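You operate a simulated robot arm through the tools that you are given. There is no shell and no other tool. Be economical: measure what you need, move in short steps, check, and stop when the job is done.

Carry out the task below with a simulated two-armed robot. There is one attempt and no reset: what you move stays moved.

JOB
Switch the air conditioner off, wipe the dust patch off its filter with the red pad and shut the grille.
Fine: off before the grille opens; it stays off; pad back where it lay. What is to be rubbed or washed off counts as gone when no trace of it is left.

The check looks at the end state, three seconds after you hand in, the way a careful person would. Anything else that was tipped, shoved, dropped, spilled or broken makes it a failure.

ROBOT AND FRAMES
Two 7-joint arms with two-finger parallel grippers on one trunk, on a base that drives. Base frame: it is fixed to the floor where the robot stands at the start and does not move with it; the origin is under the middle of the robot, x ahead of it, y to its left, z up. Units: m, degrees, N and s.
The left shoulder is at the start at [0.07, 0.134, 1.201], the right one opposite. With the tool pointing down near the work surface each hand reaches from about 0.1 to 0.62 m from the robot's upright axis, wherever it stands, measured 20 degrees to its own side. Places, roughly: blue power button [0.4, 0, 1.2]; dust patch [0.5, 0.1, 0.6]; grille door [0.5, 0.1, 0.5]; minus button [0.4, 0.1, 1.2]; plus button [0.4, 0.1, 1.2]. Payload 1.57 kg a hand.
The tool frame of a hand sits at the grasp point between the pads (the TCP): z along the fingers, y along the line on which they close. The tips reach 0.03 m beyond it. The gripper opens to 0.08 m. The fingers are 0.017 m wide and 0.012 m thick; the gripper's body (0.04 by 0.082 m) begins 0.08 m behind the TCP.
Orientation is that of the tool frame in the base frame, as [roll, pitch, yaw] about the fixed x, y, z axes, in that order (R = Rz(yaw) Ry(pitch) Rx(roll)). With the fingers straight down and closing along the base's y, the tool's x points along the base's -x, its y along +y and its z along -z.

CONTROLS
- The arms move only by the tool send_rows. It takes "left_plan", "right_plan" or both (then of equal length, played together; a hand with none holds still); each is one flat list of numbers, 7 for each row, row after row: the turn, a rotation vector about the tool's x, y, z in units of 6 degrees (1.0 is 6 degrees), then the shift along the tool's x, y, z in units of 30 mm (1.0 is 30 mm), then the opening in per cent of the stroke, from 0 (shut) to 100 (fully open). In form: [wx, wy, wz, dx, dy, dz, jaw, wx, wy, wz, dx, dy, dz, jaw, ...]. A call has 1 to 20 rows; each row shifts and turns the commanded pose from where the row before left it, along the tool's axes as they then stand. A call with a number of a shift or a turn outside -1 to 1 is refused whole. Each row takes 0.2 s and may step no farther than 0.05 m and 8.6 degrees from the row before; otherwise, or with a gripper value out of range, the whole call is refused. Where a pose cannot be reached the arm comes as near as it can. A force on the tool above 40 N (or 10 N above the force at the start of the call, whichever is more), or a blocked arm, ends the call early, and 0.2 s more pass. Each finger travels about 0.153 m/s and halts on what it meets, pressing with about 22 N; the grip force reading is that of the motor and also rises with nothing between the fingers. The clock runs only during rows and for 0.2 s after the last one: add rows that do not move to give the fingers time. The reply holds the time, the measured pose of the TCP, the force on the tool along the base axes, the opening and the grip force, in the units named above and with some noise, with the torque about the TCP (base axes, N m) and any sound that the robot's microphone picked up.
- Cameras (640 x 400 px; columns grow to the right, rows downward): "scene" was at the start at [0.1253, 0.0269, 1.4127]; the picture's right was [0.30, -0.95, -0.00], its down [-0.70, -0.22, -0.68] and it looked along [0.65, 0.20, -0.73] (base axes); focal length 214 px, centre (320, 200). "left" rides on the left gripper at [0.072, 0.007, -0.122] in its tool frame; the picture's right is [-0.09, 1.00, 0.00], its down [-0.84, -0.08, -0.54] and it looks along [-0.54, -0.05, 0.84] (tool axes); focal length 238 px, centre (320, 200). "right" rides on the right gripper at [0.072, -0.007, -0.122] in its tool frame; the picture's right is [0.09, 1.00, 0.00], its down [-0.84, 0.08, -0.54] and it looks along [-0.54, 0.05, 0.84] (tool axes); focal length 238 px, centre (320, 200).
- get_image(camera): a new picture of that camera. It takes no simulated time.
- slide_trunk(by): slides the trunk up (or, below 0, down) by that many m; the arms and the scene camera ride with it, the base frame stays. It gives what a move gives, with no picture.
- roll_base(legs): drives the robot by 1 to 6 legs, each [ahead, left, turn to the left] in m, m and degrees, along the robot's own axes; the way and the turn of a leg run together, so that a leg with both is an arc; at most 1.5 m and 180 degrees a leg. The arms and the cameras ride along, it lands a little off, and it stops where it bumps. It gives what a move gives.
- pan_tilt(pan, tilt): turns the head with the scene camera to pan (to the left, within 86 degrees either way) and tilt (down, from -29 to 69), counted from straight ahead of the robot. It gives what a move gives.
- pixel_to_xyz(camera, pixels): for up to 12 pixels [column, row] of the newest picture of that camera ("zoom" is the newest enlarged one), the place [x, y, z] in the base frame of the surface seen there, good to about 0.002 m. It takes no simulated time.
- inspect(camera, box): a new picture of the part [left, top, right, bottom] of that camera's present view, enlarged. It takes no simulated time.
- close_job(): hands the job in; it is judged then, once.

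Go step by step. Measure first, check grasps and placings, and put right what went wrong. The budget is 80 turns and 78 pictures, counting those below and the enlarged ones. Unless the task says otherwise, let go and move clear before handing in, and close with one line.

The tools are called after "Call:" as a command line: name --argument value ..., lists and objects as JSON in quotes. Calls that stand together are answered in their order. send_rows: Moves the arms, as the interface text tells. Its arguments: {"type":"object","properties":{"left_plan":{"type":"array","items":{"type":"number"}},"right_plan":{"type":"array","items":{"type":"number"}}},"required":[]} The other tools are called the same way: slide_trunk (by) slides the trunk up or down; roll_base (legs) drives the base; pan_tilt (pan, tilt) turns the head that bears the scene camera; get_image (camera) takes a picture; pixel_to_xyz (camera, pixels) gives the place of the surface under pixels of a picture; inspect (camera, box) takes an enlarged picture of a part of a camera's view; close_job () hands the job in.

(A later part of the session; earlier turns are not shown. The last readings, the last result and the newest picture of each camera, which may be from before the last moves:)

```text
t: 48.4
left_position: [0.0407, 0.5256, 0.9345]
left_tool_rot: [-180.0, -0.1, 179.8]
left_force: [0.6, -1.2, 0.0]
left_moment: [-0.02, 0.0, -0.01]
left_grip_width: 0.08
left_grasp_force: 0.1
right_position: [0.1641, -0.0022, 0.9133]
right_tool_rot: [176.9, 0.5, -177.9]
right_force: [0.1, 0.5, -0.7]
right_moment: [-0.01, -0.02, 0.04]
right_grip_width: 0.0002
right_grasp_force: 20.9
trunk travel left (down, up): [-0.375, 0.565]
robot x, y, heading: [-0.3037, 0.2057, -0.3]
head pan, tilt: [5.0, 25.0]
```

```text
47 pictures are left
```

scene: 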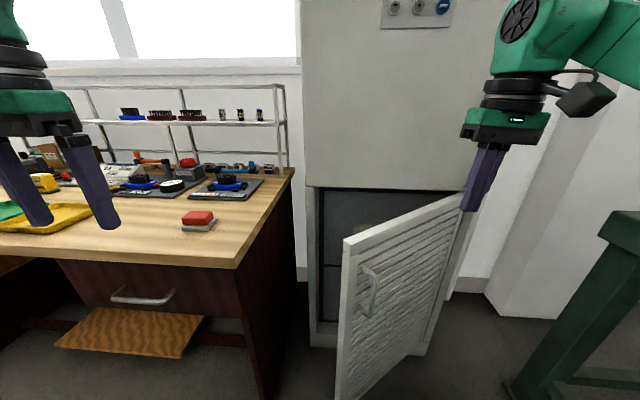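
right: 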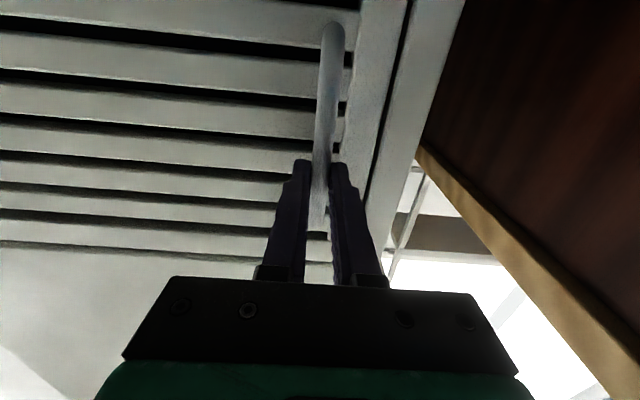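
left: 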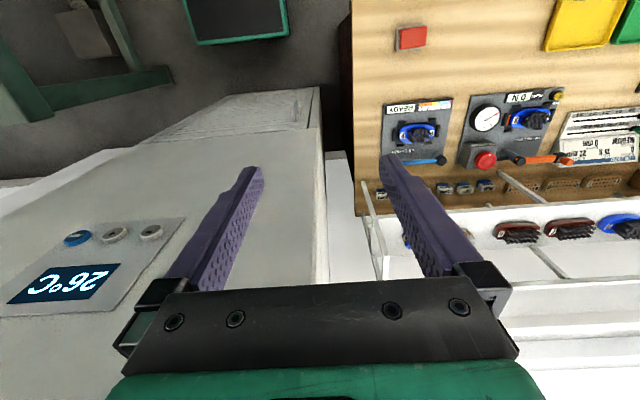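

I'll measure the door's edge and top and move the right hand over to (0.27,0.18), still above the door.

Call:
pixel_to_xyz --camera "scene" --pixels '[[347, 242], [400, 216], [460, 196], [345, 330], [350, 300]]'

Call:
send_rows --right_plan '[0, 0, 0, -0.6, 1, 0, 0, 0, 0, 0, -0.6, 1, 0, 0, 0, 0, 0, -0.6, 1, 0, 0, 0, 0, 0, -0.6, 1, 0, 0, 0, 0, 0, -0.6, 1, 0, 0, 0, 0, 0, -0.6, 1, 0, 0]'

Call:
get_image --camera "scene"

```text
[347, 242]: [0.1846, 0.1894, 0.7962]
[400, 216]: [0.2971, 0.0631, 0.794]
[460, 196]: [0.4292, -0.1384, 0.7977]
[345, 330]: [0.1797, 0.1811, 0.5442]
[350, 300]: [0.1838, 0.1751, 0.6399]
```

```text
t: 49.8
left_position: [0.0392, 0.5273, 0.9335]
left_tool_rot: [179.9, 0.0, 179.8]
left_force: [-0.1, 0.0, -1.0]
left_moment: [-0.05, 0.01, 0.0]
left_grip_width: 0.0798
left_grasp_force: 0.1
right_position: [0.1874, 0.1826, 0.8909]
right_tool_rot: [176.9, 0.8, -177.8]
right_force: [0.5, 0.4, 0.4]
right_moment: [-0.04, -0.04, 0.0]
right_grip_width: 0.0002
right_grasp_force: 21.1
right hand out of reach, approached as far as the arm can: row 2, 3, 4, 5, 6
trunk travel left (down, up): [-0.375, 0.565]
robot x, y, heading: [-0.3036, 0.2047, 0.0]
head pan, tilt: [5.0, 25.0]
```

```text
46 pictures are left
```

scene: 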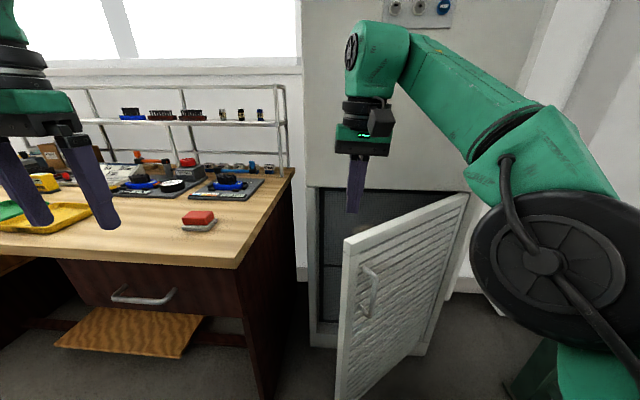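

The reach is short, so I'll raise the trunk a little for better geometry, drive 9 cm forward, and lower the fingers inside the door (door top z≈0.797, its edge at (0.185,0.19)).

Call:
slide_trunk --by 0.2

Call:
roll_base --legs '[[0.09, 0.03, 0]]'

Call:
get_image --camera "scene"

Call:
get_image --camera "right"

```text
t: 51.9
left_position: [0.0417, 0.5264, 1.1334]
left_tool_rot: [180.0, -0.2, 179.8]
left_force: [-0.1, -0.6, 0.5]
left_moment: [-0.01, 0.0, 0.0]
left_grip_width: 0.0799
left_grasp_force: 0.0
right_position: [0.1865, 0.1797, 1.089]
right_tool_rot: [176.8, 0.8, -177.9]
right_force: [-0.5, -0.3, 0.4]
right_moment: [0.0, 0.0, -0.01]
right_grip_width: 0.0
right_grasp_force: 20.9
trunk travel left (down, up): [-0.575, 0.365]
robot x, y, heading: [-0.2965, 0.2018, -0.3]
head pan, tilt: [5.0, 25.0]
```

```text
t: 53.1
left_position: [0.1307, 0.556, 1.1343]
left_tool_rot: [-180.0, -0.2, 180.0]
left_force: [0.1, 1.0, 0.2]
left_moment: [0.0, 0.01, -0.01]
left_grip_width: 0.08
left_grasp_force: 0.0
right_position: [0.2774, 0.2095, 1.091]
right_tool_rot: [176.8, 0.8, -177.9]
right_force: [-0.5, 0.5, -0.2]
right_moment: [0.01, 0.02, 0.02]
right_grip_width: 0.0
right_grasp_force: 21.1
trunk travel left (down, up): [-0.575, 0.365]
robot x, y, heading: [-0.2071, 0.2324, -0.0]
head pan, tilt: [5.0, 25.0]
```

```text
45 pictures are left
```

scene: 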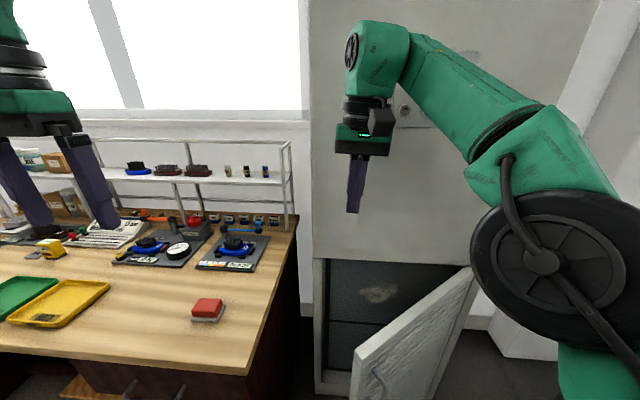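

```text
44 pictures are left
```

right: 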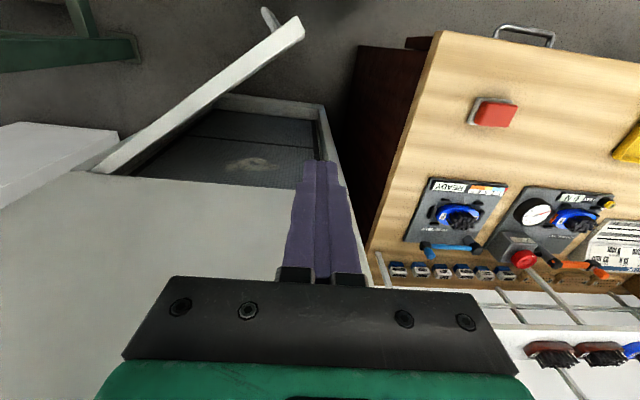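

The dust patch shows at (375,293) in the scene view. The fingers are above the gap, so I'll lower them to z≈0.73.

Call:
send_rows --right_plan '[0, 0, 0, 0, 0, 1, 0, 0, 0, 0, 0, 0, 1, 0, 0, 0, 0, 0, 0, 1, 0, 0, 0, 0, 0, 0, 1, 0, 0, 0, 0, 0, 0, 1, 0, 0, 0, 0, 0, 0, 1, 0, 0, 0, 0, 0, 0, 1, 0, 0, 0, 0, 0, 0, 1, 0, 0, 0, 0, 0, 0, 1, 0, 0, 0, 0, 0, 0, 1, 0, 0, 0, 0, 0, 0, 1, 0, 0, 0, 0, 0, 0, 1, 0]'

Call:
get_image --camera "scene"

```text
t: 55.7
left_position: [0.1303, 0.5563, 1.1335]
left_tool_rot: [-180.0, -0.3, 179.9]
left_force: [0.7, 0.0, 0.9]
left_moment: [-0.02, -0.01, 0.02]
left_grip_width: 0.0799
left_grasp_force: 0.1
right_position: [0.2815, 0.2316, 0.7311]
right_tool_rot: [176.9, 0.8, -178.0]
right_force: [0.3, 0.2, 0.0]
right_moment: [-0.02, -0.04, 0.01]
right_grip_width: 0.0
right_grasp_force: 21.3
trunk travel left (down, up): [-0.575, 0.365]
robot x, y, heading: [-0.211, 0.2344, -0.2]
head pan, tilt: [5.0, 25.0]
```

```text
43 pictures are left
```

scene: 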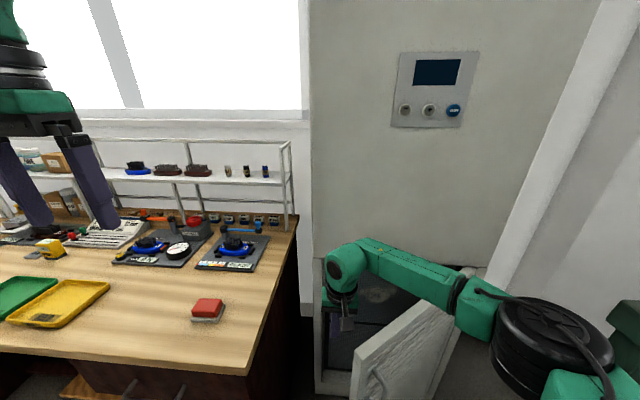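

The forearm passes above the door. I'll move the fingers right until they touch the door's inner side.

Call:
send_rows --right_plan '[0, 0, 0, 0, -0.8, 0, 0, 0, 0, 0, 0, -0.8, 0, 0, 0, 0, 0, 0, -0.6, 0, 0, 0, 0, 0, 0, -0.6, 0, 0, 0, 0, 0, 0, -0.5, 0, 0, 0, 0, 0, 0, -0.5, 0, 0]'

Call:
get_image --camera "scene"

```text
t: 57.1
left_position: [0.1298, 0.554, 1.1342]
left_tool_rot: [179.8, 0.0, 180.0]
left_force: [0.6, 0.1, -0.3]
left_moment: [0.02, -0.02, 0.0]
left_grip_width: 0.0798
left_grasp_force: 0.2
right_position: [0.2865, 0.1166, 0.7238]
right_tool_rot: [176.8, 0.8, -177.9]
right_force: [0.3, 0.2, -0.6]
right_moment: [0.03, 0.01, -0.01]
right_grip_width: 0.0
right_grasp_force: 21.3
trunk travel left (down, up): [-0.575, 0.365]
robot x, y, heading: [-0.2113, 0.235, -0.2]
head pan, tilt: [5.0, 25.0]
```

```text
42 pictures are left
```

scene: 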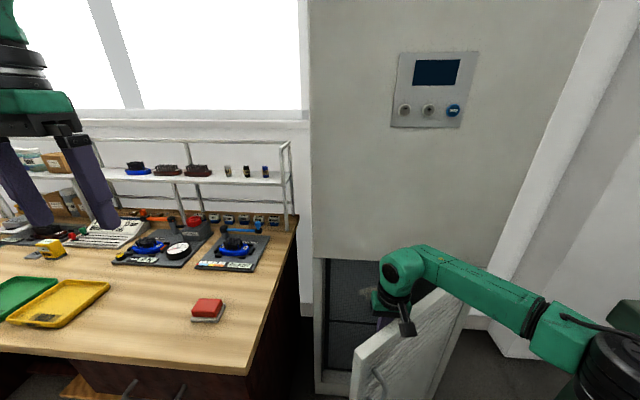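

No contact yet. I'll sweep the fingers along an arc around the hinge.

Call:
send_rows --right_plan '[0, 0, 0, 0.4, -0.5, -0.03, 0, 0, 0, 0, 0.539, -0.363, -0.03, 0, 0, 0, 0, 0.516, -0.396, -0.03, 0, 0, 0, 0, 0.491, -0.426, -0.03, 0, 0, 0, 0, 0.468, -0.452, -0.03, 0, 0, 0, 0, 0.443, -0.475, -0.03, 0, 0, 0, 0, 0.418, -0.498, -0.03, 0, 0, 0, 0, 0.382, -0.526, -0.03, 0, 0, 0, 0, 0.354, -0.545, -0.03, 0]'

Call:
get_image --camera "scene"

```text
t: 59.1
left_position: [0.1296, 0.5556, 1.1351]
left_tool_rot: [179.9, -0.1, 179.9]
left_force: [-0.2, -0.2, -1.0]
left_moment: [-0.01, -0.02, 0.0]
left_grip_width: 0.0801
left_grasp_force: 0.0
right_position: [0.1712, -0.0137, 0.7239]
right_tool_rot: [176.8, 0.8, -177.8]
right_force: [0.1, 0.4, -0.2]
right_moment: [-0.01, -0.03, -0.01]
right_grip_width: 0.0
right_grasp_force: 20.9
trunk travel left (down, up): [-0.575, 0.365]
robot x, y, heading: [-0.2131, 0.2328, -0.1]
head pan, tilt: [5.0, 25.0]
```

```text
41 pictures are left
```

scene: 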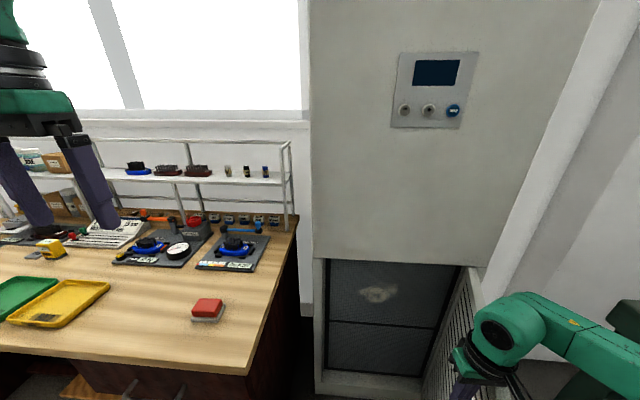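

The door swings freely (~70°) and the dust patch (378,294) is exposed. I'll continue the arc to ~95°.

Call:
send_rows --right_plan '[0, 0, 0, 0.325, -0.563, -0.03, 0, 0, 0, 0, 0.29, -0.58, -0.03, 0, 0, 0, 0, 0.254, -0.598, -0.03, 0, 0, 0, 0, 0.222, -0.61, -0.03, 0, 0, 0, 0, 0.19, -0.62, -0.03, 0, 0, 0, 0, 0.157, -0.63, -0.03, 0]'

Call:
pan_tilt --pan -15 --tilt 45

Call:
get_image --camera "scene"

```text
t: 60.5
left_position: [0.1313, 0.5557, 1.134]
left_tool_rot: [179.9, -0.1, 179.8]
left_force: [-0.4, -0.1, 0.0]
left_moment: [0.0, -0.01, -0.01]
left_grip_width: 0.08
left_grasp_force: 0.1
right_position: [0.1313, -0.1228, 0.7214]
right_tool_rot: [176.8, 0.9, -177.9]
right_force: [0.7, 0.9, 0.8]
right_moment: [0.02, 0.01, -0.02]
right_grip_width: 0.0
right_grasp_force: 21.1
trunk travel left (down, up): [-0.575, 0.365]
robot x, y, heading: [-0.2097, 0.2363, -0.1]
head pan, tilt: [5.0, 25.0]
```

```text
t: 61.3
left_position: [0.1305, 0.5556, 1.134]
left_tool_rot: [180.0, -0.1, 179.9]
left_force: [0.3, -0.2, 0.2]
left_moment: [0.0, -0.02, -0.02]
left_grip_width: 0.0801
left_grasp_force: 0.0
right_position: [0.1321, -0.1227, 0.7237]
right_tool_rot: [176.8, 0.7, -177.9]
right_force: [0.1, -0.2, 0.3]
right_moment: [-0.01, 0.02, -0.03]
right_grip_width: 0.0003
right_grasp_force: 20.9
trunk travel left (down, up): [-0.575, 0.365]
robot x, y, heading: [-0.2122, 0.2344, -0.3]
head pan, tilt: [-15.0, 45.0]
```

```text
40 pictures are left
```

scene: 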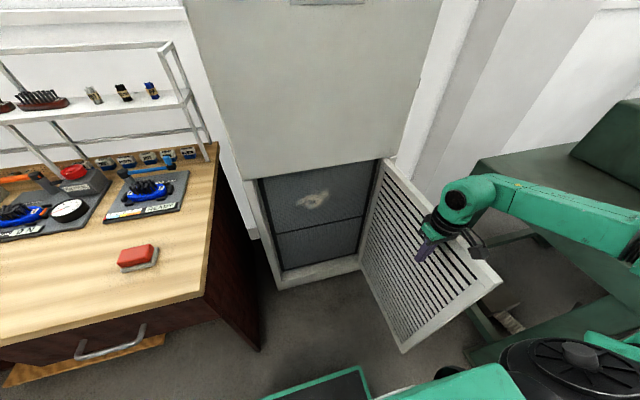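

The door is at ~85° and the filter is fully exposed. I'll measure the dust patch, filter frame, robot base and pad.

Call:
pixel_to_xyz --camera "scene" --pixels '[[312, 199], [340, 230], [290, 185], [360, 205], [262, 178], [283, 270], [377, 162], [362, 255], [330, 375], [500, 282], [404, 352], [300, 225]]'

Call:
inspect --camera "scene" --box '[240, 150, 400, 290]'

Call:
inspect --camera "scene" --box '[98, 228, 178, 288]'

```text
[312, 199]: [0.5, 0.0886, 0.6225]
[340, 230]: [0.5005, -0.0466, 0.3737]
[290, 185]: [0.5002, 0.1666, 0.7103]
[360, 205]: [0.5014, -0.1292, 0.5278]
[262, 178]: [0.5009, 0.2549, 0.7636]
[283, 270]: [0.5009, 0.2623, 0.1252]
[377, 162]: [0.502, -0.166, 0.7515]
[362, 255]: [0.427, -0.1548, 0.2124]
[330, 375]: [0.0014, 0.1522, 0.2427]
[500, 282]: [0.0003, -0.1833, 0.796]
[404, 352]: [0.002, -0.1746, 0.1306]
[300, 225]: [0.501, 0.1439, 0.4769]
```

```text
2.86 times, centred on (320, 220) of scene
```

zoom: 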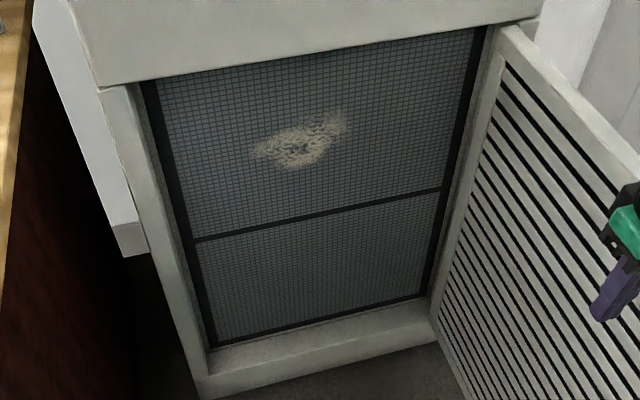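

```text
6.67 times, centred on (138, 258) of scene
```

zoom: 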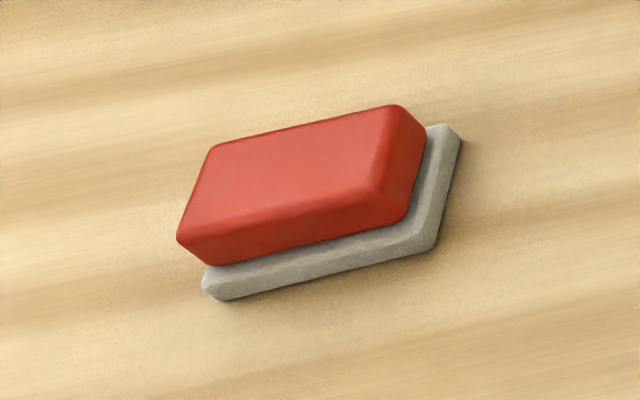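

The dust patch is centred near (0.50, 0.09, 0.62) on the filter plane x=0.50. Now I'll measure the patch extents and the pad corners.

Call:
pixel_to_xyz --camera "zoom" --pixels '[[212, 150], [390, 108], [375, 195], [180, 238], [210, 265], [405, 222], [205, 292], [432, 250], [460, 140], [440, 128], [290, 180], [212, 275]]'

Call:
inspect --camera "scene" --box '[280, 170, 350, 220]'

Call:
pixel_to_xyz --camera "zoom" --pixels '[[140, 270], [300, 330], [450, 240], [470, 180], [250, 200], [380, 190], [220, 320], [300, 260]]'

```text
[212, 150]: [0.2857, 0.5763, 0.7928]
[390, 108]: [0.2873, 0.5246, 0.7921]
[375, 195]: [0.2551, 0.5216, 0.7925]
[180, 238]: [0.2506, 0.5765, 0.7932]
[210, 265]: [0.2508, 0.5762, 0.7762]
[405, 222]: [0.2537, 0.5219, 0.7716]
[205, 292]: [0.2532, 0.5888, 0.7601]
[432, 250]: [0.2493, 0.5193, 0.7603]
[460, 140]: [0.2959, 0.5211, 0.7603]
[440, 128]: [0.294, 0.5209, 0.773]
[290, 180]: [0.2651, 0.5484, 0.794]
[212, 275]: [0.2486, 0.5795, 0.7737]
```

```text
8.00 times, centred on (315, 195) of scene
```

zoom: 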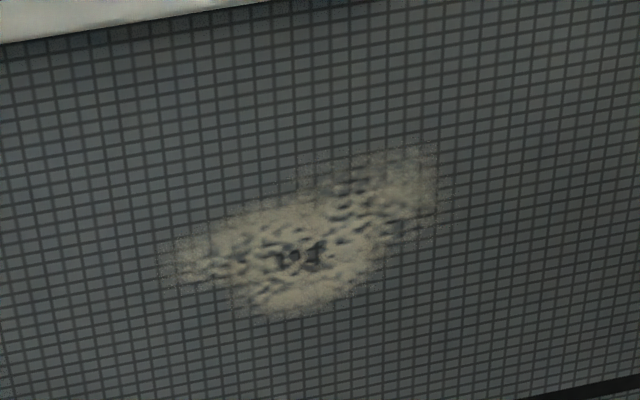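

```text
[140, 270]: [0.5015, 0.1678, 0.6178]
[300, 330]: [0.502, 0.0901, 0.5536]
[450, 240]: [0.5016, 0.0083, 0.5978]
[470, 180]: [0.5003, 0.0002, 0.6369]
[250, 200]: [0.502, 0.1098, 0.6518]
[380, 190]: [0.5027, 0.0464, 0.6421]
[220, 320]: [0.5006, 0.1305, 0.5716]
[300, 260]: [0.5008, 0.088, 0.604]
```

The pad has a red block (x 0.25–0.287, y 0.521–0.577, top z 0.793) on a slightly larger grey base (z 0.76–0.773). The right hand lifts clear now, and the left hand moves above the pad.

Call:
send_rows --right_plan '[0, 0, 0, 0, 0.3, -1, 0, 0, 0, 0, 0, 0, -1, 0, 0, 0, 0, 0, 0, -1, 0, 0, 0, 0, 0, 0, -1, 0, 0, 0, 0, 0, 0, -1, 0, 0, 0, 0, 0, 0, -1, 0, 0, 0, 0, 0, 0, -1, 0, 0, 0, 0, 0, 0, -1, 0]' --left_plan '[0, 0, 0, -0.6, 0, 0, 100, 0, 0, 0, -0.6, 0, 0, 100, 0, 0, 0, -0.6, 0, 0, 100, 0, 0, 0, -0.6, 0, 1, 100, 0, 0, 0, -0.6, 0, 1, 100, 0, 0, 0, -0.6, 0, 1, 100, 0, 0, 0, -0.6, 0, 1, 100, 0, 0, 0, -0.43, -0.2, 1, 100]'

Call:
get_image --camera "left"

Call:
get_image --camera "scene"

```text
t: 63.1
left_position: [0.2693, 0.551, 0.9838]
left_tool_rot: [180.0, -0.1, 179.9]
left_force: [0.1, -0.1, -1.1]
left_moment: [-0.01, 0.01, 0.01]
left_grip_width: 0.0798
left_grasp_force: 0.0
right_position: [0.1279, -0.1264, 0.9635]
right_tool_rot: [176.9, 0.7, -177.9]
right_force: [-0.5, 0.0, -0.8]
right_moment: [-0.05, -0.03, 0.03]
right_grip_width: 0.0
right_grasp_force: 20.9
trunk travel left (down, up): [-0.575, 0.365]
robot x, y, heading: [-0.2103, 0.2345, -0.4]
head pan, tilt: [-15.0, 45.0]
```

```text
36 pictures are left
```

left: 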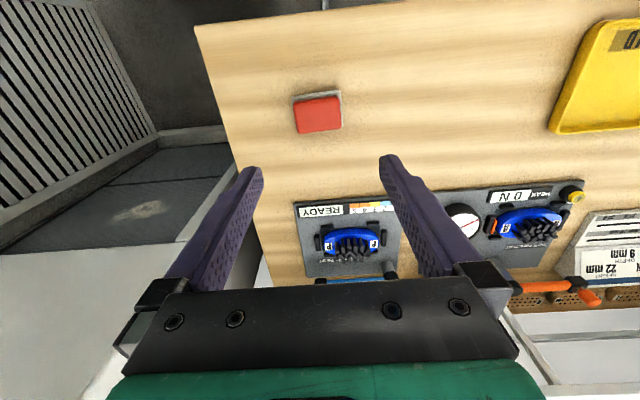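

```text
35 pictures are left
```

scene: 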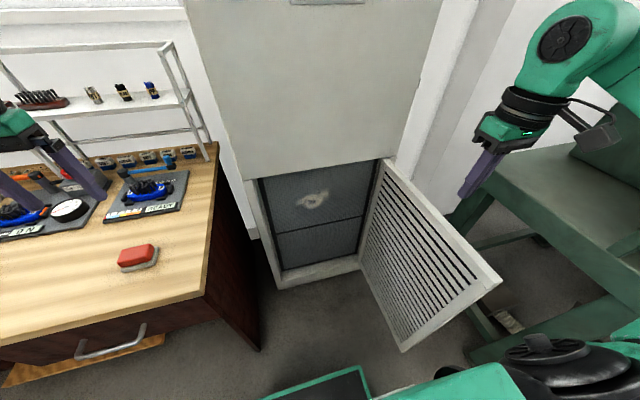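

The pad shows at (318,112) in the left view. I'll zoom and measure its corners to record where it lies.

Call:
inspect --camera "left" --box '[278, 80, 358, 140]'

```text
6.67 times, centred on (318, 110) of left
```

zoom: 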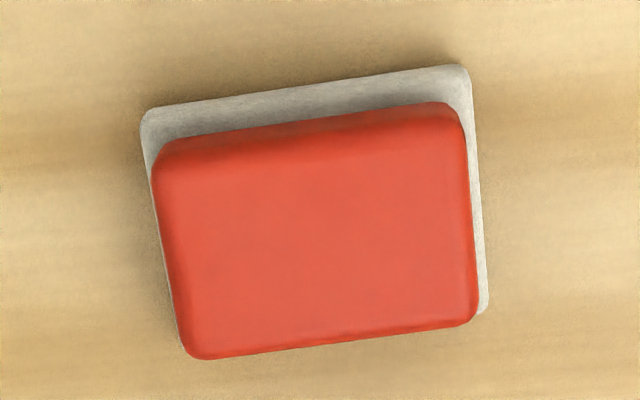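

Call:
pixel_to_xyz --camera "zoom" --pixels '[[150, 118], [462, 72], [482, 305], [178, 335], [165, 175], [452, 140], [205, 345], [465, 310], [315, 240], [320, 90], [476, 200], [158, 210]]'

```text
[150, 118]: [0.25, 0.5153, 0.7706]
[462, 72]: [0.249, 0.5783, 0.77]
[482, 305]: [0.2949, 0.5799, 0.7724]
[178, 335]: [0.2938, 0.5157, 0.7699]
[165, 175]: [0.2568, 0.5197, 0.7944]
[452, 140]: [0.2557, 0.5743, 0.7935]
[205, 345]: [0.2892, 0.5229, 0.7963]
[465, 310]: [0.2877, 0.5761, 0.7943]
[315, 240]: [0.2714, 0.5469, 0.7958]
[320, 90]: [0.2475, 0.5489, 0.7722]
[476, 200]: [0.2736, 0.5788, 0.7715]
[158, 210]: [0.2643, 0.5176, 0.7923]
```

The pad is axis-aligned, centred at (0.272, 0.548), with its grey top at z≈0.771. I'll descend so the tips stop just above the grey layer (TCP z≈0.805) and close.

Call:
send_rows --left_plan '[0, 0, 0, -0.09, -0.1, 1, 100, 0, 0, 0, 0, 0, 1, 100, 0, 0, 0, 0, 0, 1, 100, 0, 0, 0, 0, 0, 1, 100, 0, 0, 0, 0, 0, 1, 100, 0, 0, 0, 0, 0, 0.93, 100, 0, 0, 0, 0, 0, 0, 100]'

Call:
get_image --camera "left"

```text
t: 64.7
left_position: [0.2719, 0.5469, 0.804]
left_tool_rot: [180.0, 0.0, 179.8]
left_force: [-0.7, 0.2, 0.2]
left_moment: [-0.04, 0.0, -0.03]
left_grip_width: 0.0799
left_grasp_force: 0.1
right_position: [0.1276, -0.1283, 0.9626]
right_tool_rot: [176.8, 0.8, -177.8]
right_force: [0.0, 0.3, -0.4]
right_moment: [-0.02, 0.02, 0.0]
right_grip_width: 0.0
right_grasp_force: 21.5
trunk travel left (down, up): [-0.575, 0.365]
robot x, y, heading: [-0.2108, 0.2324, -0.1]
head pan, tilt: [-15.0, 45.0]
```

```text
33 pictures are left
```

left: 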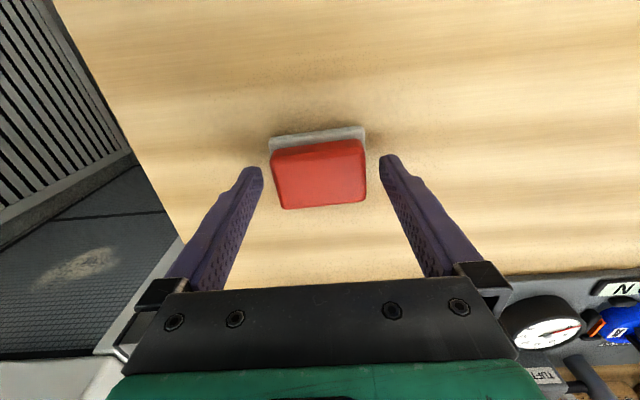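

The jaws straddle the red block. I'll close and lift a few centimetres.

Call:
send_rows --left_plan '[0, 0, 0, 0, 0, 0, 0, 0, 0, 0, 0, 0, 0, 0, 0, 0, 0, 0, 0, 0, 0, 0, 0, 0, 0, 0, -0.5, 0, 0, 0, 0, 0, 0, -1, 0, 0, 0, 0, 0, 0, -1, 0]'

Call:
get_image --camera "left"

Call:
inspect --camera "scene" --box '[40, 200, 240, 330]'

```text
t: 66.1
left_position: [0.2716, 0.5465, 0.8807]
left_tool_rot: [-179.9, -0.1, 179.9]
left_force: [0.0, 0.0, 0.1]
left_moment: [0.01, -0.01, 0.03]
left_grip_width: 0.0594
left_grasp_force: 22.1
right_position: [0.1268, -0.1277, 0.9623]
right_tool_rot: [176.9, 0.7, -177.9]
right_force: [-0.5, -0.5, -0.6]
right_moment: [-0.01, -0.01, -0.02]
right_grip_width: 0.0
right_grasp_force: 21.4
trunk travel left (down, up): [-0.575, 0.365]
robot x, y, heading: [-0.2136, 0.2332, -0.4]
head pan, tilt: [-15.0, 45.0]
```

```text
32 pictures are left
```

left: 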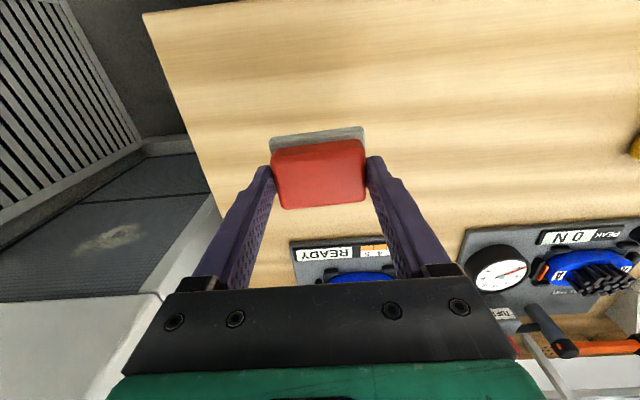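

```text
3.08 times, centred on (140, 265) of scene
```

zoom: 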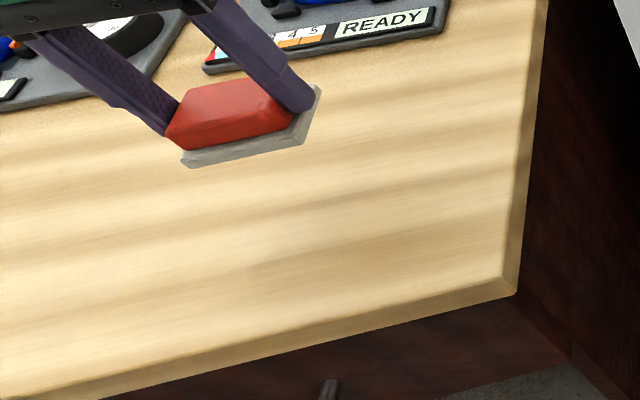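

The whole pad (red with grey base) is held. I'll lift, draw back, and turn the left hand to point forward.

Call:
send_rows --left_plan '[0, 0, 0, 0, 0, -1, 0, 0, 0, 0, 0.5, 0, -1, 0, 0, 0, 0, 1, 0, -1, 0, 0, 0, 0, 1, 0, -1, 0, 0, 0, 0, 1, 0, 0, 0, 0, -1, 0, 0, 0, 0, 0, 0, -1, 0, 0, 0, 0, 0, 0, -1, 0, 0, 0, 0, 0, 0, -1, 0, 0, 0, 0, 0, 0, -1, 0, 0, 0, 0, 0, 0, -1, 0, 0, 0, 0, 0, 0, -1, 0, 0, 0, 0, 0, 0, -1, 0, 0, 0, 0, 0, 0, -1, 0, 0, 0, 0, 0, 0, -1, 0, 0, 0, 0, 0, 0, -1, 0, 0, 0, 0, 0, 0, -1, 0, 0, 0, 0, 0, 0, -1, 0, 0, 0, 0, 0, 0, -1, 0, 0, 0, 0, 0, 0, -1, 0, 0, 0, 0, 0]'

Call:
roll_base --legs '[[0, -0.1, 0]]'

Call:
pan_tilt --pan 5 --tilt 40

Call:
get_image --camera "scene"

```text
t: 70.3
left_position: [0.2259, 0.5836, 1.0719]
left_tool_rot: [-174.2, 89.7, -174.3]
left_force: [0.1, -0.6, -0.8]
left_moment: [-0.02, -0.01, 0.02]
left_grip_width: 0.0592
left_grasp_force: 21.9
left hand out of reach, approached as far as the arm can: row 12, 13, 14, 15, 16, 17, 18, 20
right_position: [0.1287, -0.1278, 0.963]
right_tool_rot: [176.8, 0.8, -177.8]
right_force: [0.4, -0.4, 0.1]
right_moment: [-0.01, 0.03, 0.0]
right_grip_width: 0.0001
right_grasp_force: 21.7
trunk travel left (down, up): [-0.575, 0.365]
robot x, y, heading: [-0.2084, 0.2323, -0.1]
head pan, tilt: [-15.0, 45.0]
```

```text
t: 71.5
left_position: [0.2254, 0.4836, 1.0725]
left_tool_rot: [170.4, 89.8, 170.3]
left_force: [-0.1, 0.5, 0.3]
left_moment: [0.0, 0.03, 0.0]
left_grip_width: 0.0593
left_grasp_force: 22.0
right_position: [0.1282, -0.2276, 0.9622]
right_tool_rot: [176.8, 0.8, -177.8]
right_force: [0.8, -0.4, -0.5]
right_moment: [-0.01, 0.02, 0.02]
right_grip_width: 0.0
right_grasp_force: 21.9
trunk travel left (down, up): [-0.575, 0.365]
robot x, y, heading: [-0.2118, 0.1322, 0.1]
head pan, tilt: [-15.0, 45.0]
```

```text
t: 72.3
left_position: [0.2245, 0.483, 1.0726]
left_tool_rot: [174.5, 89.9, 174.5]
left_force: [0.5, -0.2, -0.9]
left_moment: [-0.02, 0.01, -0.01]
left_grip_width: 0.059
left_grasp_force: 22.6
right_position: [0.129, -0.227, 0.9631]
right_tool_rot: [177.0, 0.7, -177.8]
right_force: [-0.5, 0.6, 1.0]
right_moment: [0.0, -0.02, 0.04]
right_grip_width: 0.0001
right_grasp_force: 20.7
trunk travel left (down, up): [-0.575, 0.365]
robot x, y, heading: [-0.2069, 0.1326, -0.2]
head pan, tilt: [5.0, 40.0]
```

```text
30 pictures are left
```

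scene: 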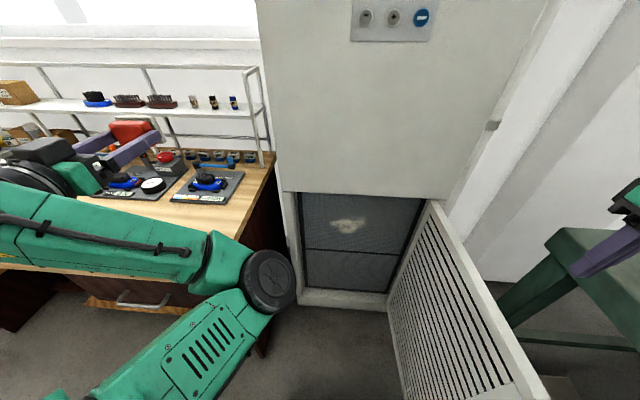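

The left hand points forward with the pad up front. I'll raise the right hand clear of the door and swing the left hand across to y≈0.09.

Call:
send_rows --left_plan '[0, 0, 0, 0, -1, 0, 0, 0, 0, 0, 0, -1, 0, 0, 0, 0, 0, 0, -1, 0, 0, 0, 0, 0, 0, -1, 0, 0, 0, 0, 0, 0, -1, 0, 0, 0, 0, 0, 0, -1, 0, 0, 0, 0, 0, 0, -1, 0, 0, 0, 0, 0, 0, -1, 0, 0, 0, 0, 0, 0, -1, 0, 0, 0, 0, 0, 0, -1, 0, 0, 0, 0, 0, 0, -1, 0, 0, 0, 0, 0, 0, -1, 0, 0, 0, 0, 0, 0, -1, 0, 0]' --right_plan '[0, 0, 0, 0.25, -0.15, -0.6, 0, 0, 0, 0, 0.25, -0.15, -0.6, 0, 0, 0, 0, 0.25, -0.15, -0.6, 0, 0, 0, 0, 0.25, -0.15, -0.6, 0, 0, 0, 0, 0.25, -0.15, -0.6, 0, 0, 0, 0, 0.25, -0.15, -0.6, 0, 0, 0, 0, 0.25, -0.15, -0.6, 0, 0, 0, 0, 0.25, -0.15, -0.6, 0, 0, 0, 0, 0.25, -0.15, -0.6, 0, 0, 0, 0, 0.25, -0.15, -0.6, 0, 0, 0, 0, 0.25, -0.15, -0.6, 0, 0, 0, 0, 0.25, -0.15, -0.6, 0, 0, 0, 0, 0.25, -0.15, -0.6, 0]'

Call:
get_image --camera "scene"

```text
t: 74.2
left_position: [0.2429, 0.2669, 1.151]
left_tool_rot: [25.3, 80.2, 29.6]
left_force: [-0.1, -0.4, -1.4]
left_moment: [0.01, 0.01, 0.03]
left_grip_width: 0.059
left_grasp_force: 22.0
left hand out of reach, approached as far as the arm can: row 1, 2, 3, 4
right_position: [0.0753, -0.195, 1.072]
right_tool_rot: [176.8, 0.9, -178.1]
right_force: [0.3, 0.5, 1.0]
right_moment: [-0.01, -0.03, -0.01]
right_grip_width: 0.0
right_grasp_force: 21.3
right hand out of reach, approached as far as the arm can: row 2, 3, 4, 5, 6, 7, 8, 9
trunk travel left (down, up): [-0.575, 0.365]
robot x, y, heading: [-0.21, 0.1304, -0.0]
head pan, tilt: [5.0, 40.0]
stopped in row 9 (left hand): the arm was blocked; the commanded pose is now the measured one
```

```text
29 pictures are left
```

scene: 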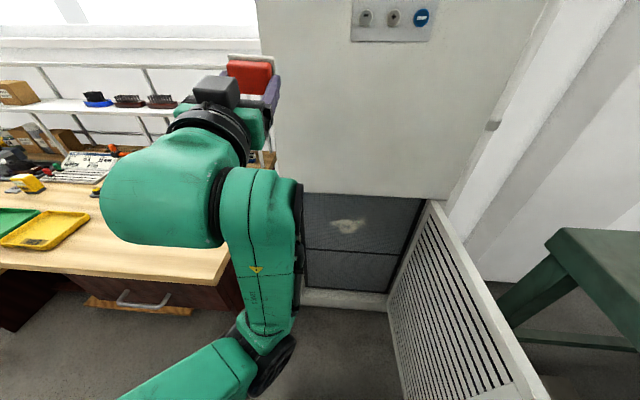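

The left arm got blocked in an inward-elbow posture at (0.24,0.27,1.15). I'll free it by extending forward and down while levelling the hand.

Call:
send_rows --left_plan '[0, -0.4, 0, 0.4, 0, 0.6, 0, 0, -0.4, 0, 0.6, 0, 0.6, 0, 0, -0.4, 0, 0.8, 0, 0.6, 0, 0, -0.4, 0, 1, 0, 0.4, 0, 0, 0, 0, 1, 0, 0, 0, 0, 0, 0, 1, 0, 0, 0, 0, 0, 0, 1, 0, 0, 0, 0, 0, 0, 1, 0, 0, 0]'

Call:
get_image --camera "scene"

```text
t: 76.1
left_position: [0.3652, 0.3051, 0.9687]
left_tool_rot: [33.6, 66.8, 37.0]
left_force: [0.3, 0.2, -1.1]
left_moment: [0.01, 0.03, 0.0]
left_grip_width: 0.0589
left_grasp_force: 22.2
right_position: [0.0762, -0.194, 1.0721]
right_tool_rot: [176.8, 1.0, -178.0]
right_force: [0.6, -0.4, 0.2]
right_moment: [0.01, -0.01, -0.02]
right_grip_width: 0.0
right_grasp_force: 20.9
trunk travel left (down, up): [-0.575, 0.365]
robot x, y, heading: [-0.2139, 0.1325, -0.0]
head pan, tilt: [5.0, 40.0]
stopped in row 8 (left hand): the arm was blocked; the commanded pose is now the measured one
```

```text
28 pictures are left
```

scene: 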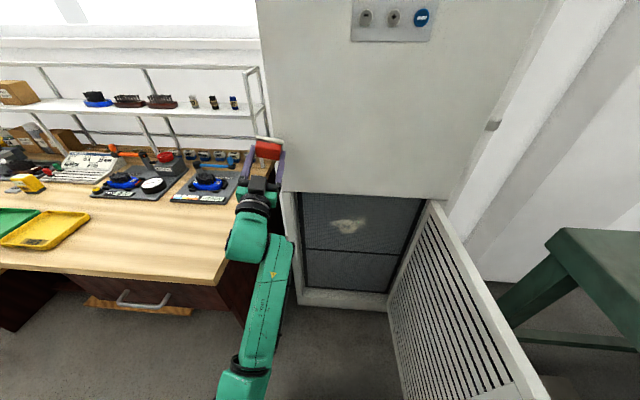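

The left arm's elbow is low and inward, likely near the desk corner. I'll lift away and turn the hand back to fingers-down to recover a natural posture, then re-rotate near the robot's centreline as worked for the right arm.

Call:
send_rows --left_plan '[0, 0, 0, -1, 0, 0, 0, 0, 0, 0, -1, 0, 0, 0, 0, 0.5, 0, -1, 0, 0, 0, 0, 1, 0, -0.8, 0, 0, 0, 0, 1, 0, -0.5, 0, 0, 0, 0, 1, 0, -0.5, 0, 0, 0, 0, 1, 0, 0, 0, 0, 0, 0, 1, 0, 0, 0, 0, 0, 0, 1, 0, 0, 0, 0, 0, 0, 1, 0, 0, 0, 0, 0, 0, 1, 0, 0, 0, 0, 0, 0, 1, 0, 0, 0, 0, 0, 0, 1, 0, 0, 0, 0, 0, 0, 1, 0, 0, 0, 0, 0, 0, 1, 0, 0, 0, 0, 0, 0, 1, 0, 0, 0, 0, 0, 0, 1, 0, 0, 0, 0, 0, 0, 1, 0, 0, 0, 0, 0, 0, 1, 0, 0, 0, 0, 0, 0, 1, 0, 0, 0, 0, 0]'

Call:
get_image --camera "scene"

```text
t: 80.3
left_position: [0.3684, 0.2801, 1.1016]
left_tool_rot: [166.8, 22.1, -179.5]
left_force: [-0.1, -0.3, -1.1]
left_moment: [-0.01, 0.0, 0.01]
left_grip_width: 0.0589
left_grasp_force: 22.2
left hand out of reach, approached as far as the arm can: row 13, 14, 15, 18, 19, 20
right_position: [0.0766, -0.1956, 1.072]
right_tool_rot: [176.7, 0.9, -177.8]
right_force: [-0.4, -0.1, 0.3]
right_moment: [0.02, 0.0, 0.03]
right_grip_width: 0.0
right_grasp_force: 21.4
trunk travel left (down, up): [-0.575, 0.365]
robot x, y, heading: [-0.2139, 0.1328, -0.0]
head pan, tilt: [5.0, 40.0]
```

```text
27 pictures are left
```

scene: 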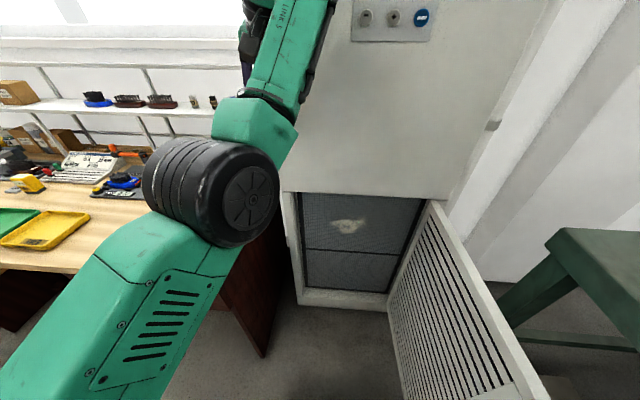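

The hand is nearly down again. I'll draw it back toward the robot to the neutral pose, finishing the turn.

Call:
send_rows --left_plan '[0, 0.5, 0, 0.9, -0.4, -0.5, 0, 0, 0.5, 0, 0.9, -0.4, -0.4, 0, 0, 0.5, 0, 0.9, -0.4, -0.4, 0, 0, 0.5, 0, 0.9, -0.4, -0.3, 0, 0, 0.5, 0, 0.9, -0.4, -0.2, 0, 0.5, 0.5, 0, 0.9, -0.4, -0.1, 0, 0.5, 0.5, 0, 0.9, -0.4, 0, 0, 1, 0, 0, 0.3, 0, 0, 0]'

Call:
get_image --camera "scene"

```text
t: 82.1
left_position: [0.2824, 0.2992, 1.1125]
left_tool_rot: [179.7, 1.9, -175.3]
left_force: [-0.1, -0.4, -0.7]
left_moment: [-0.06, -0.04, -0.01]
left_grip_width: 0.059
left_grasp_force: 22.0
left hand out of reach, approached as far as the arm can: row 1, 2, 3, 4, 5, 6, 7, 8
right_position: [0.0733, -0.193, 1.0727]
right_tool_rot: [176.9, 1.0, -178.0]
right_force: [-0.4, 0.1, 0.6]
right_moment: [-0.07, -0.04, -0.02]
right_grip_width: 0.0001
right_grasp_force: 21.3
trunk travel left (down, up): [-0.575, 0.365]
robot x, y, heading: [-0.2112, 0.132, 0.1]
head pan, tilt: [5.0, 40.0]
```

```text
26 pictures are left
```

scene: 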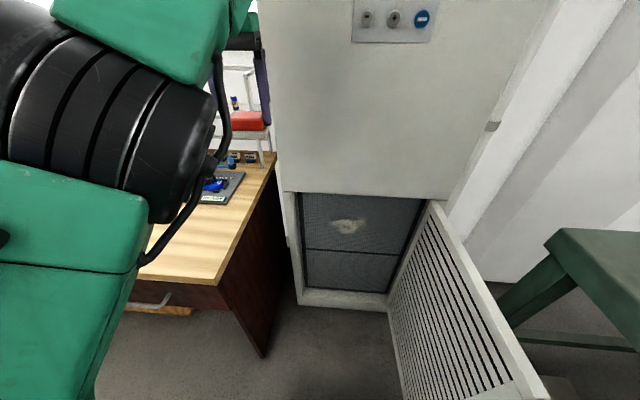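

The elbow is back on the left side. I'll continue to the neutral pose near (0.17,0.19).

Call:
send_rows --left_plan '[0, 0, 0, 0.9, -0.6, 0, 0, 0, 0, 0, 0.9, -0.6, 0, 0, 0, 0, 0, 0.9, -0.6, 0, 0, 0, 0, 0, 0.9, -0.6, 0, 0, 0, 0, -0.3, 0, -0.6, 0, 0, 0, 0, -0.4, 0, -0.6, 0, 0]'

Call:
get_image --camera "scene"

```text
t: 83.5
left_position: [0.266, 0.283, 1.1253]
left_tool_rot: [-178.2, 2.1, -169.7]
left_force: [-0.5, -0.1, 0.4]
left_moment: [0.01, 0.04, 0.0]
left_grip_width: 0.0592
left_grasp_force: 22.0
left hand out of reach, approached as far as the arm can: row 1, 2, 3, 4, 5, 6
right_position: [0.077, -0.1934, 1.0714]
right_tool_rot: [176.8, 0.8, -178.0]
right_force: [0.1, 0.0, -0.2]
right_moment: [0.03, 0.01, -0.02]
right_grip_width: 0.0
right_grasp_force: 21.1
trunk travel left (down, up): [-0.575, 0.365]
robot x, y, heading: [-0.2104, 0.1327, -0.3]
head pan, tilt: [5.0, 40.0]
```

```text
25 pictures are left
```

scene: 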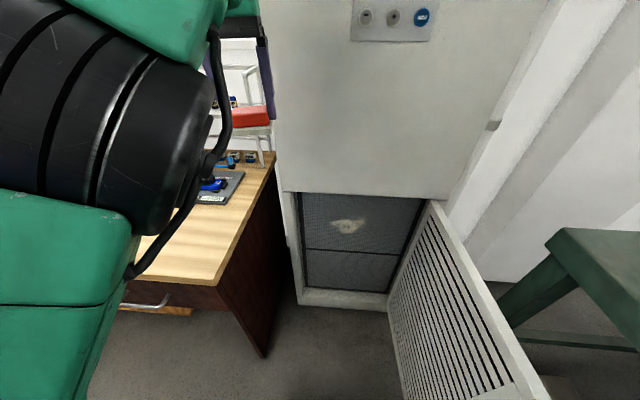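

The arm is at a joint limit here. I'll move the hand left toward its starting relative pose (about 0.13,0.45), where the arm was comfortable.

Call:
send_rows --left_plan '[0, 0, 0, 0, 1, 0, 0, 0, 0, 0, 0, 1, 0, 0, 0, 0, 0, 0, 1, 0, 0, 0, 0, 0, 0, 1, 0, 0, 0, 0, 0, 0, 1, 0, 0, 0, 0, 0, 0, 1, 0, 0, 0, 0, 0, 0, 1, 0, 0, 0, 0, 0, 0, 1, 0, 0]'

Call:
get_image --camera "scene"

```text
t: 85.3
left_position: [0.2273, 0.5114, 1.1184]
left_tool_rot: [179.8, 1.6, -170.9]
left_force: [0.4, -0.4, 0.8]
left_moment: [-0.01, 0.03, -0.01]
left_grip_width: 0.0591
left_grasp_force: 22.3
right_position: [0.0747, -0.1939, 1.0722]
right_tool_rot: [176.9, 0.9, -177.9]
right_force: [1.0, -0.4, 0.2]
right_moment: [-0.04, 0.0, -0.01]
right_grip_width: 0.0
right_grasp_force: 21.5
trunk travel left (down, up): [-0.575, 0.365]
robot x, y, heading: [-0.212, 0.1319, -0.2]
head pan, tilt: [5.0, 40.0]
```

```text
24 pictures are left
```

scene: 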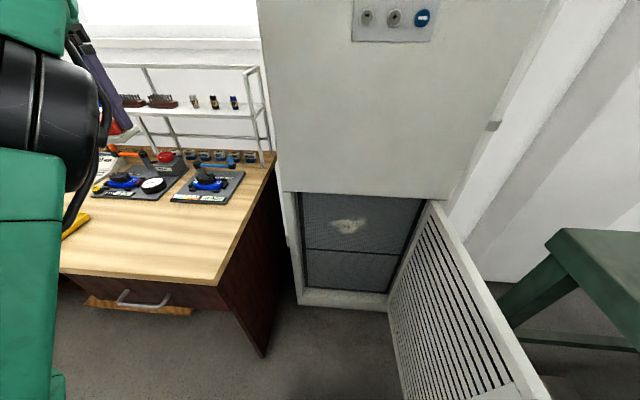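

Reachable again. I'll correct the yaw and draw back to about (0.14,0.45), then try moving inward at this shorter reach.

Call:
send_rows --left_plan '[0, 0, 0.5, 1, 0, 0, 0, 0, 0, 0.5, 1, -0.5, 0, 0, 0, 0, 0.5, 0.9, -1, 0, 0, 0, 0, 0, 0, -1, 0, 0, 0, 0, 0, 0, -1, 0, 0, 0, 0, 0, 0, -1, 0, 0, 0, 0, 0, 0, -1, 0, 0, 0, 0, 0, 0, -1, 0, 0, 0, 0, 0, 0, -1, 0, 0, 0, 0, 0, 0, -1, 0, 0]'

Call:
get_image --camera "scene"

```text
t: 87.5
left_position: [0.1727, 0.3509, 1.1631]
left_tool_rot: [179.6, 1.6, -179.8]
left_force: [0.4, -0.5, -0.2]
left_moment: [-0.03, 0.02, -0.05]
left_grip_width: 0.059
left_grasp_force: 21.9
left hand out of reach, approached as far as the arm can: row 5, 6, 7, 8, 9, 10
right_position: [0.0759, -0.1951, 1.0717]
right_tool_rot: [176.7, 0.8, -177.9]
right_force: [-0.1, -0.2, -0.4]
right_moment: [0.0, -0.01, 0.0]
right_grip_width: 0.0002
right_grasp_force: 21.8
trunk travel left (down, up): [-0.575, 0.365]
robot x, y, heading: [-0.2119, 0.1302, -0.1]
head pan, tilt: [5.0, 40.0]
```

```text
23 pictures are left
```

scene: 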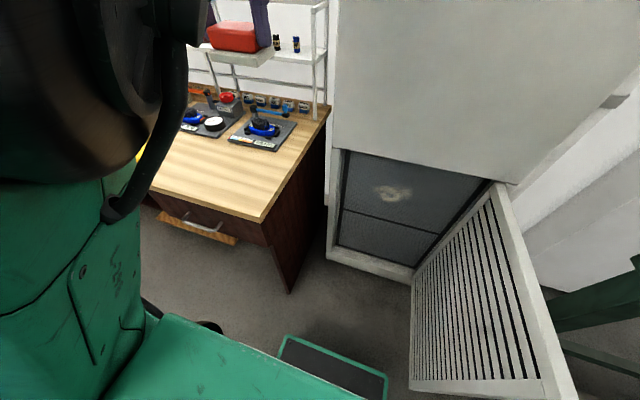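

The left elbow rose up and pushed the camera head, so this posture is bad. I'll back off by moving the hand out left and down, and then look at the arm.

Call:
send_rows --left_plan '[0, 0, 0, 0, 1, 0, 0, 0, 0, 0, 0, 1, 0, 0, 0, 0, 0, 0, 1, 0, 0, 0, 0, 0, 0, 1, 0, 0, 0, 0, 0, 0, 1, 0, 0, 0, 0, 0, 0, 1, 0.3, 0, 0, 0, 0, 0, 1, 0.5, 0, 0, 0, 0, 0, 1, 0.5, 0, 0, 0, 0, 0, 0.5, 0.5, 0, 0, 0, 0, 0, 0, 0.5, 0]'

Call:
pan_tilt --pan 60 --tilt 40

Call:
get_image --camera "scene"

```text
t: 89.7
left_position: [0.1733, 0.6057, 1.0971]
left_tool_rot: [179.5, 1.5, -179.8]
left_force: [0.2, -0.4, -1.4]
left_moment: [-0.02, -0.01, 0.0]
left_grip_width: 0.0592
left_grasp_force: 22.3
right_position: [0.0769, -0.1945, 1.072]
right_tool_rot: [176.8, 0.9, -177.9]
right_force: [0.6, -0.6, -1.2]
right_moment: [-0.03, 0.0, -0.01]
right_grip_width: 0.0002
right_grasp_force: 20.9
trunk travel left (down, up): [-0.575, 0.365]
robot x, y, heading: [-0.211, 0.1298, -0.4]
head pan, tilt: [5.0, 40.0]
```

```text
t: 91.0
left_position: [0.1735, 0.6066, 1.0966]
left_tool_rot: [179.5, 1.6, -179.9]
left_force: [-0.3, -0.9, -0.6]
left_moment: [-0.01, 0.03, -0.03]
left_grip_width: 0.0591
left_grasp_force: 21.9
right_position: [0.0759, -0.1955, 1.0718]
right_tool_rot: [176.8, 0.9, -178.0]
right_force: [-1.1, 0.1, 0.5]
right_moment: [-0.01, 0.02, 0.0]
right_grip_width: 0.0
right_grasp_force: 21.2
trunk travel left (down, up): [-0.575, 0.365]
robot x, y, heading: [-0.2107, 0.1325, -0.3]
head pan, tilt: [60.0, 40.0]
```

```text
22 pictures are left
```

scene: 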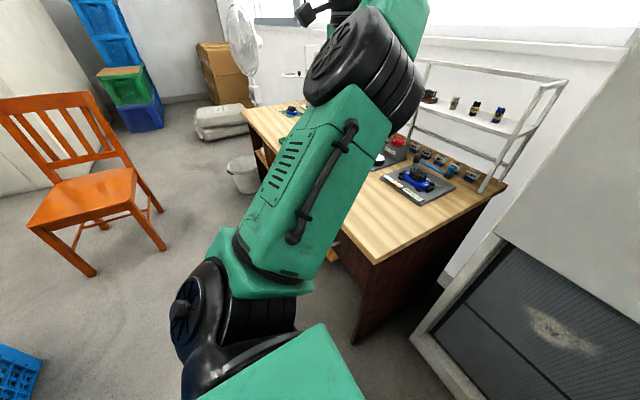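

The left arm's upper link is twisted relative to its start posture. I'll consider handing the wiping to the right arm, which reached well pointing forward; I'll check its posture first.

Call:
pan_tilt --pan -50 --tilt 30

Call:
get_image --camera "scene"

```text
t: 92.8
left_position: [0.1735, 0.6077, 1.0968]
left_tool_rot: [179.4, 1.5, -180.0]
left_force: [-0.3, 0.0, -0.4]
left_moment: [-0.03, -0.03, -0.01]
left_grip_width: 0.0591
left_grasp_force: 21.9
right_position: [0.0756, -0.1945, 1.0728]
right_tool_rot: [176.8, 0.9, -178.0]
right_force: [-0.2, -0.3, 0.3]
right_moment: [-0.02, 0.02, -0.01]
right_grip_width: 0.0
right_grasp_force: 21.3
trunk travel left (down, up): [-0.575, 0.365]
robot x, y, heading: [-0.2115, 0.1356, 0.1]
head pan, tilt: [-50.0, 30.0]
```

```text
21 pictures are left
```

scene: 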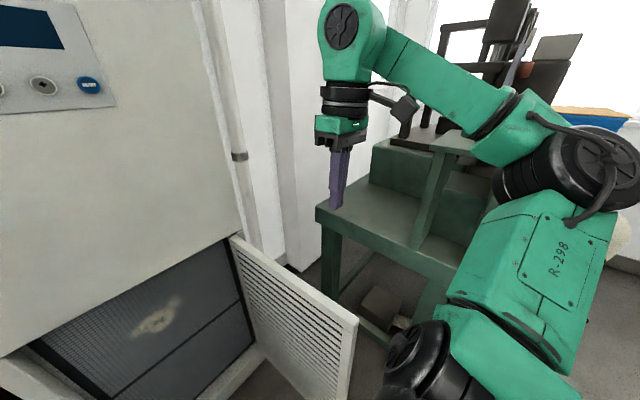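

The right arm is in its natural posture. I'll set the pad back on its spot with the left hand, then re-grasp it with the right. First, a hover over the original place.

Call:
roll_base --legs '[[0.03, 0.05, 0]]'

Call:
send_rows --left_plan '[0, 0, 0, -0.45, -0.7, 1, 0, 0, 0, 0, -0.45, -0.7, 1, 0, 0, 0, 0, -0.45, -0.7, 1, 0, 0, 0, 0, -0.45, -0.7, 1, 0, 0, 0, 0, -0.45, -0.7, 1, 0, 0, 0, 0, 0, 0, 1, 0]'

```text
t: 93.8
left_position: [0.2038, 0.6537, 1.099]
left_tool_rot: [179.5, 1.7, -180.0]
left_force: [-0.4, 0.6, -0.9]
left_moment: [0.01, 0.01, 0.01]
left_grip_width: 0.0592
left_grasp_force: 21.9
right_position: [0.1053, -0.1467, 1.0711]
right_tool_rot: [176.7, 0.9, -178.0]
right_force: [0.7, -0.3, 0.6]
right_moment: [0.0, -0.04, 0.05]
right_grip_width: 0.0001
right_grasp_force: 21.0
trunk travel left (down, up): [-0.575, 0.365]
robot x, y, heading: [-0.1792, 0.1819, -0.3]
head pan, tilt: [-50.0, 30.0]
```

```text
t: 95.2
left_position: [0.2772, 0.5528, 0.9162]
left_tool_rot: [179.4, 1.6, -179.9]
left_force: [-0.5, -0.6, -0.7]
left_moment: [0.01, 0.01, 0.03]
left_grip_width: 0.059
left_grasp_force: 21.8
right_position: [0.1068, -0.1452, 1.0707]
right_tool_rot: [176.8, 0.8, -178.1]
right_force: [0.1, 0.7, 0.1]
right_moment: [-0.02, 0.02, 0.01]
right_grip_width: 0.0
right_grasp_force: 21.3
trunk travel left (down, up): [-0.575, 0.365]
robot x, y, heading: [-0.1787, 0.1822, 0.0]
head pan, tilt: [-50.0, 30.0]
```

Reached the hover. I'll trim the tilt and offset, lower onto the spot, and release.

Call:
send_rows --left_plan '[0.1, 0.27, 0, 0.18, -0.2, 1, 0, 0, 0, 0, 0, 0, 1, 0, 0, 0, 0, 0, 0, 1, 0, 0, 0, 0, 0, 0, 0.4, 0, 0, 0, 0, 0, 0, 0.25, 0]'

```text
t: 96.4
left_position: [0.2713, 0.546, 0.808]
left_tool_rot: [-179.9, -0.1, -179.8]
left_force: [-0.1, 0.0, -0.5]
left_moment: [0.03, 0.01, -0.04]
left_grip_width: 0.0591
left_grasp_force: 22.0
right_position: [0.1057, -0.1452, 1.0717]
right_tool_rot: [176.8, 0.9, -178.0]
right_force: [0.6, -0.7, 0.9]
right_moment: [-0.04, -0.04, -0.06]
right_grip_width: 0.0001
right_grasp_force: 20.7
trunk travel left (down, up): [-0.575, 0.365]
robot x, y, heading: [-0.1778, 0.1828, 0.1]
head pan, tilt: [-50.0, 30.0]
```

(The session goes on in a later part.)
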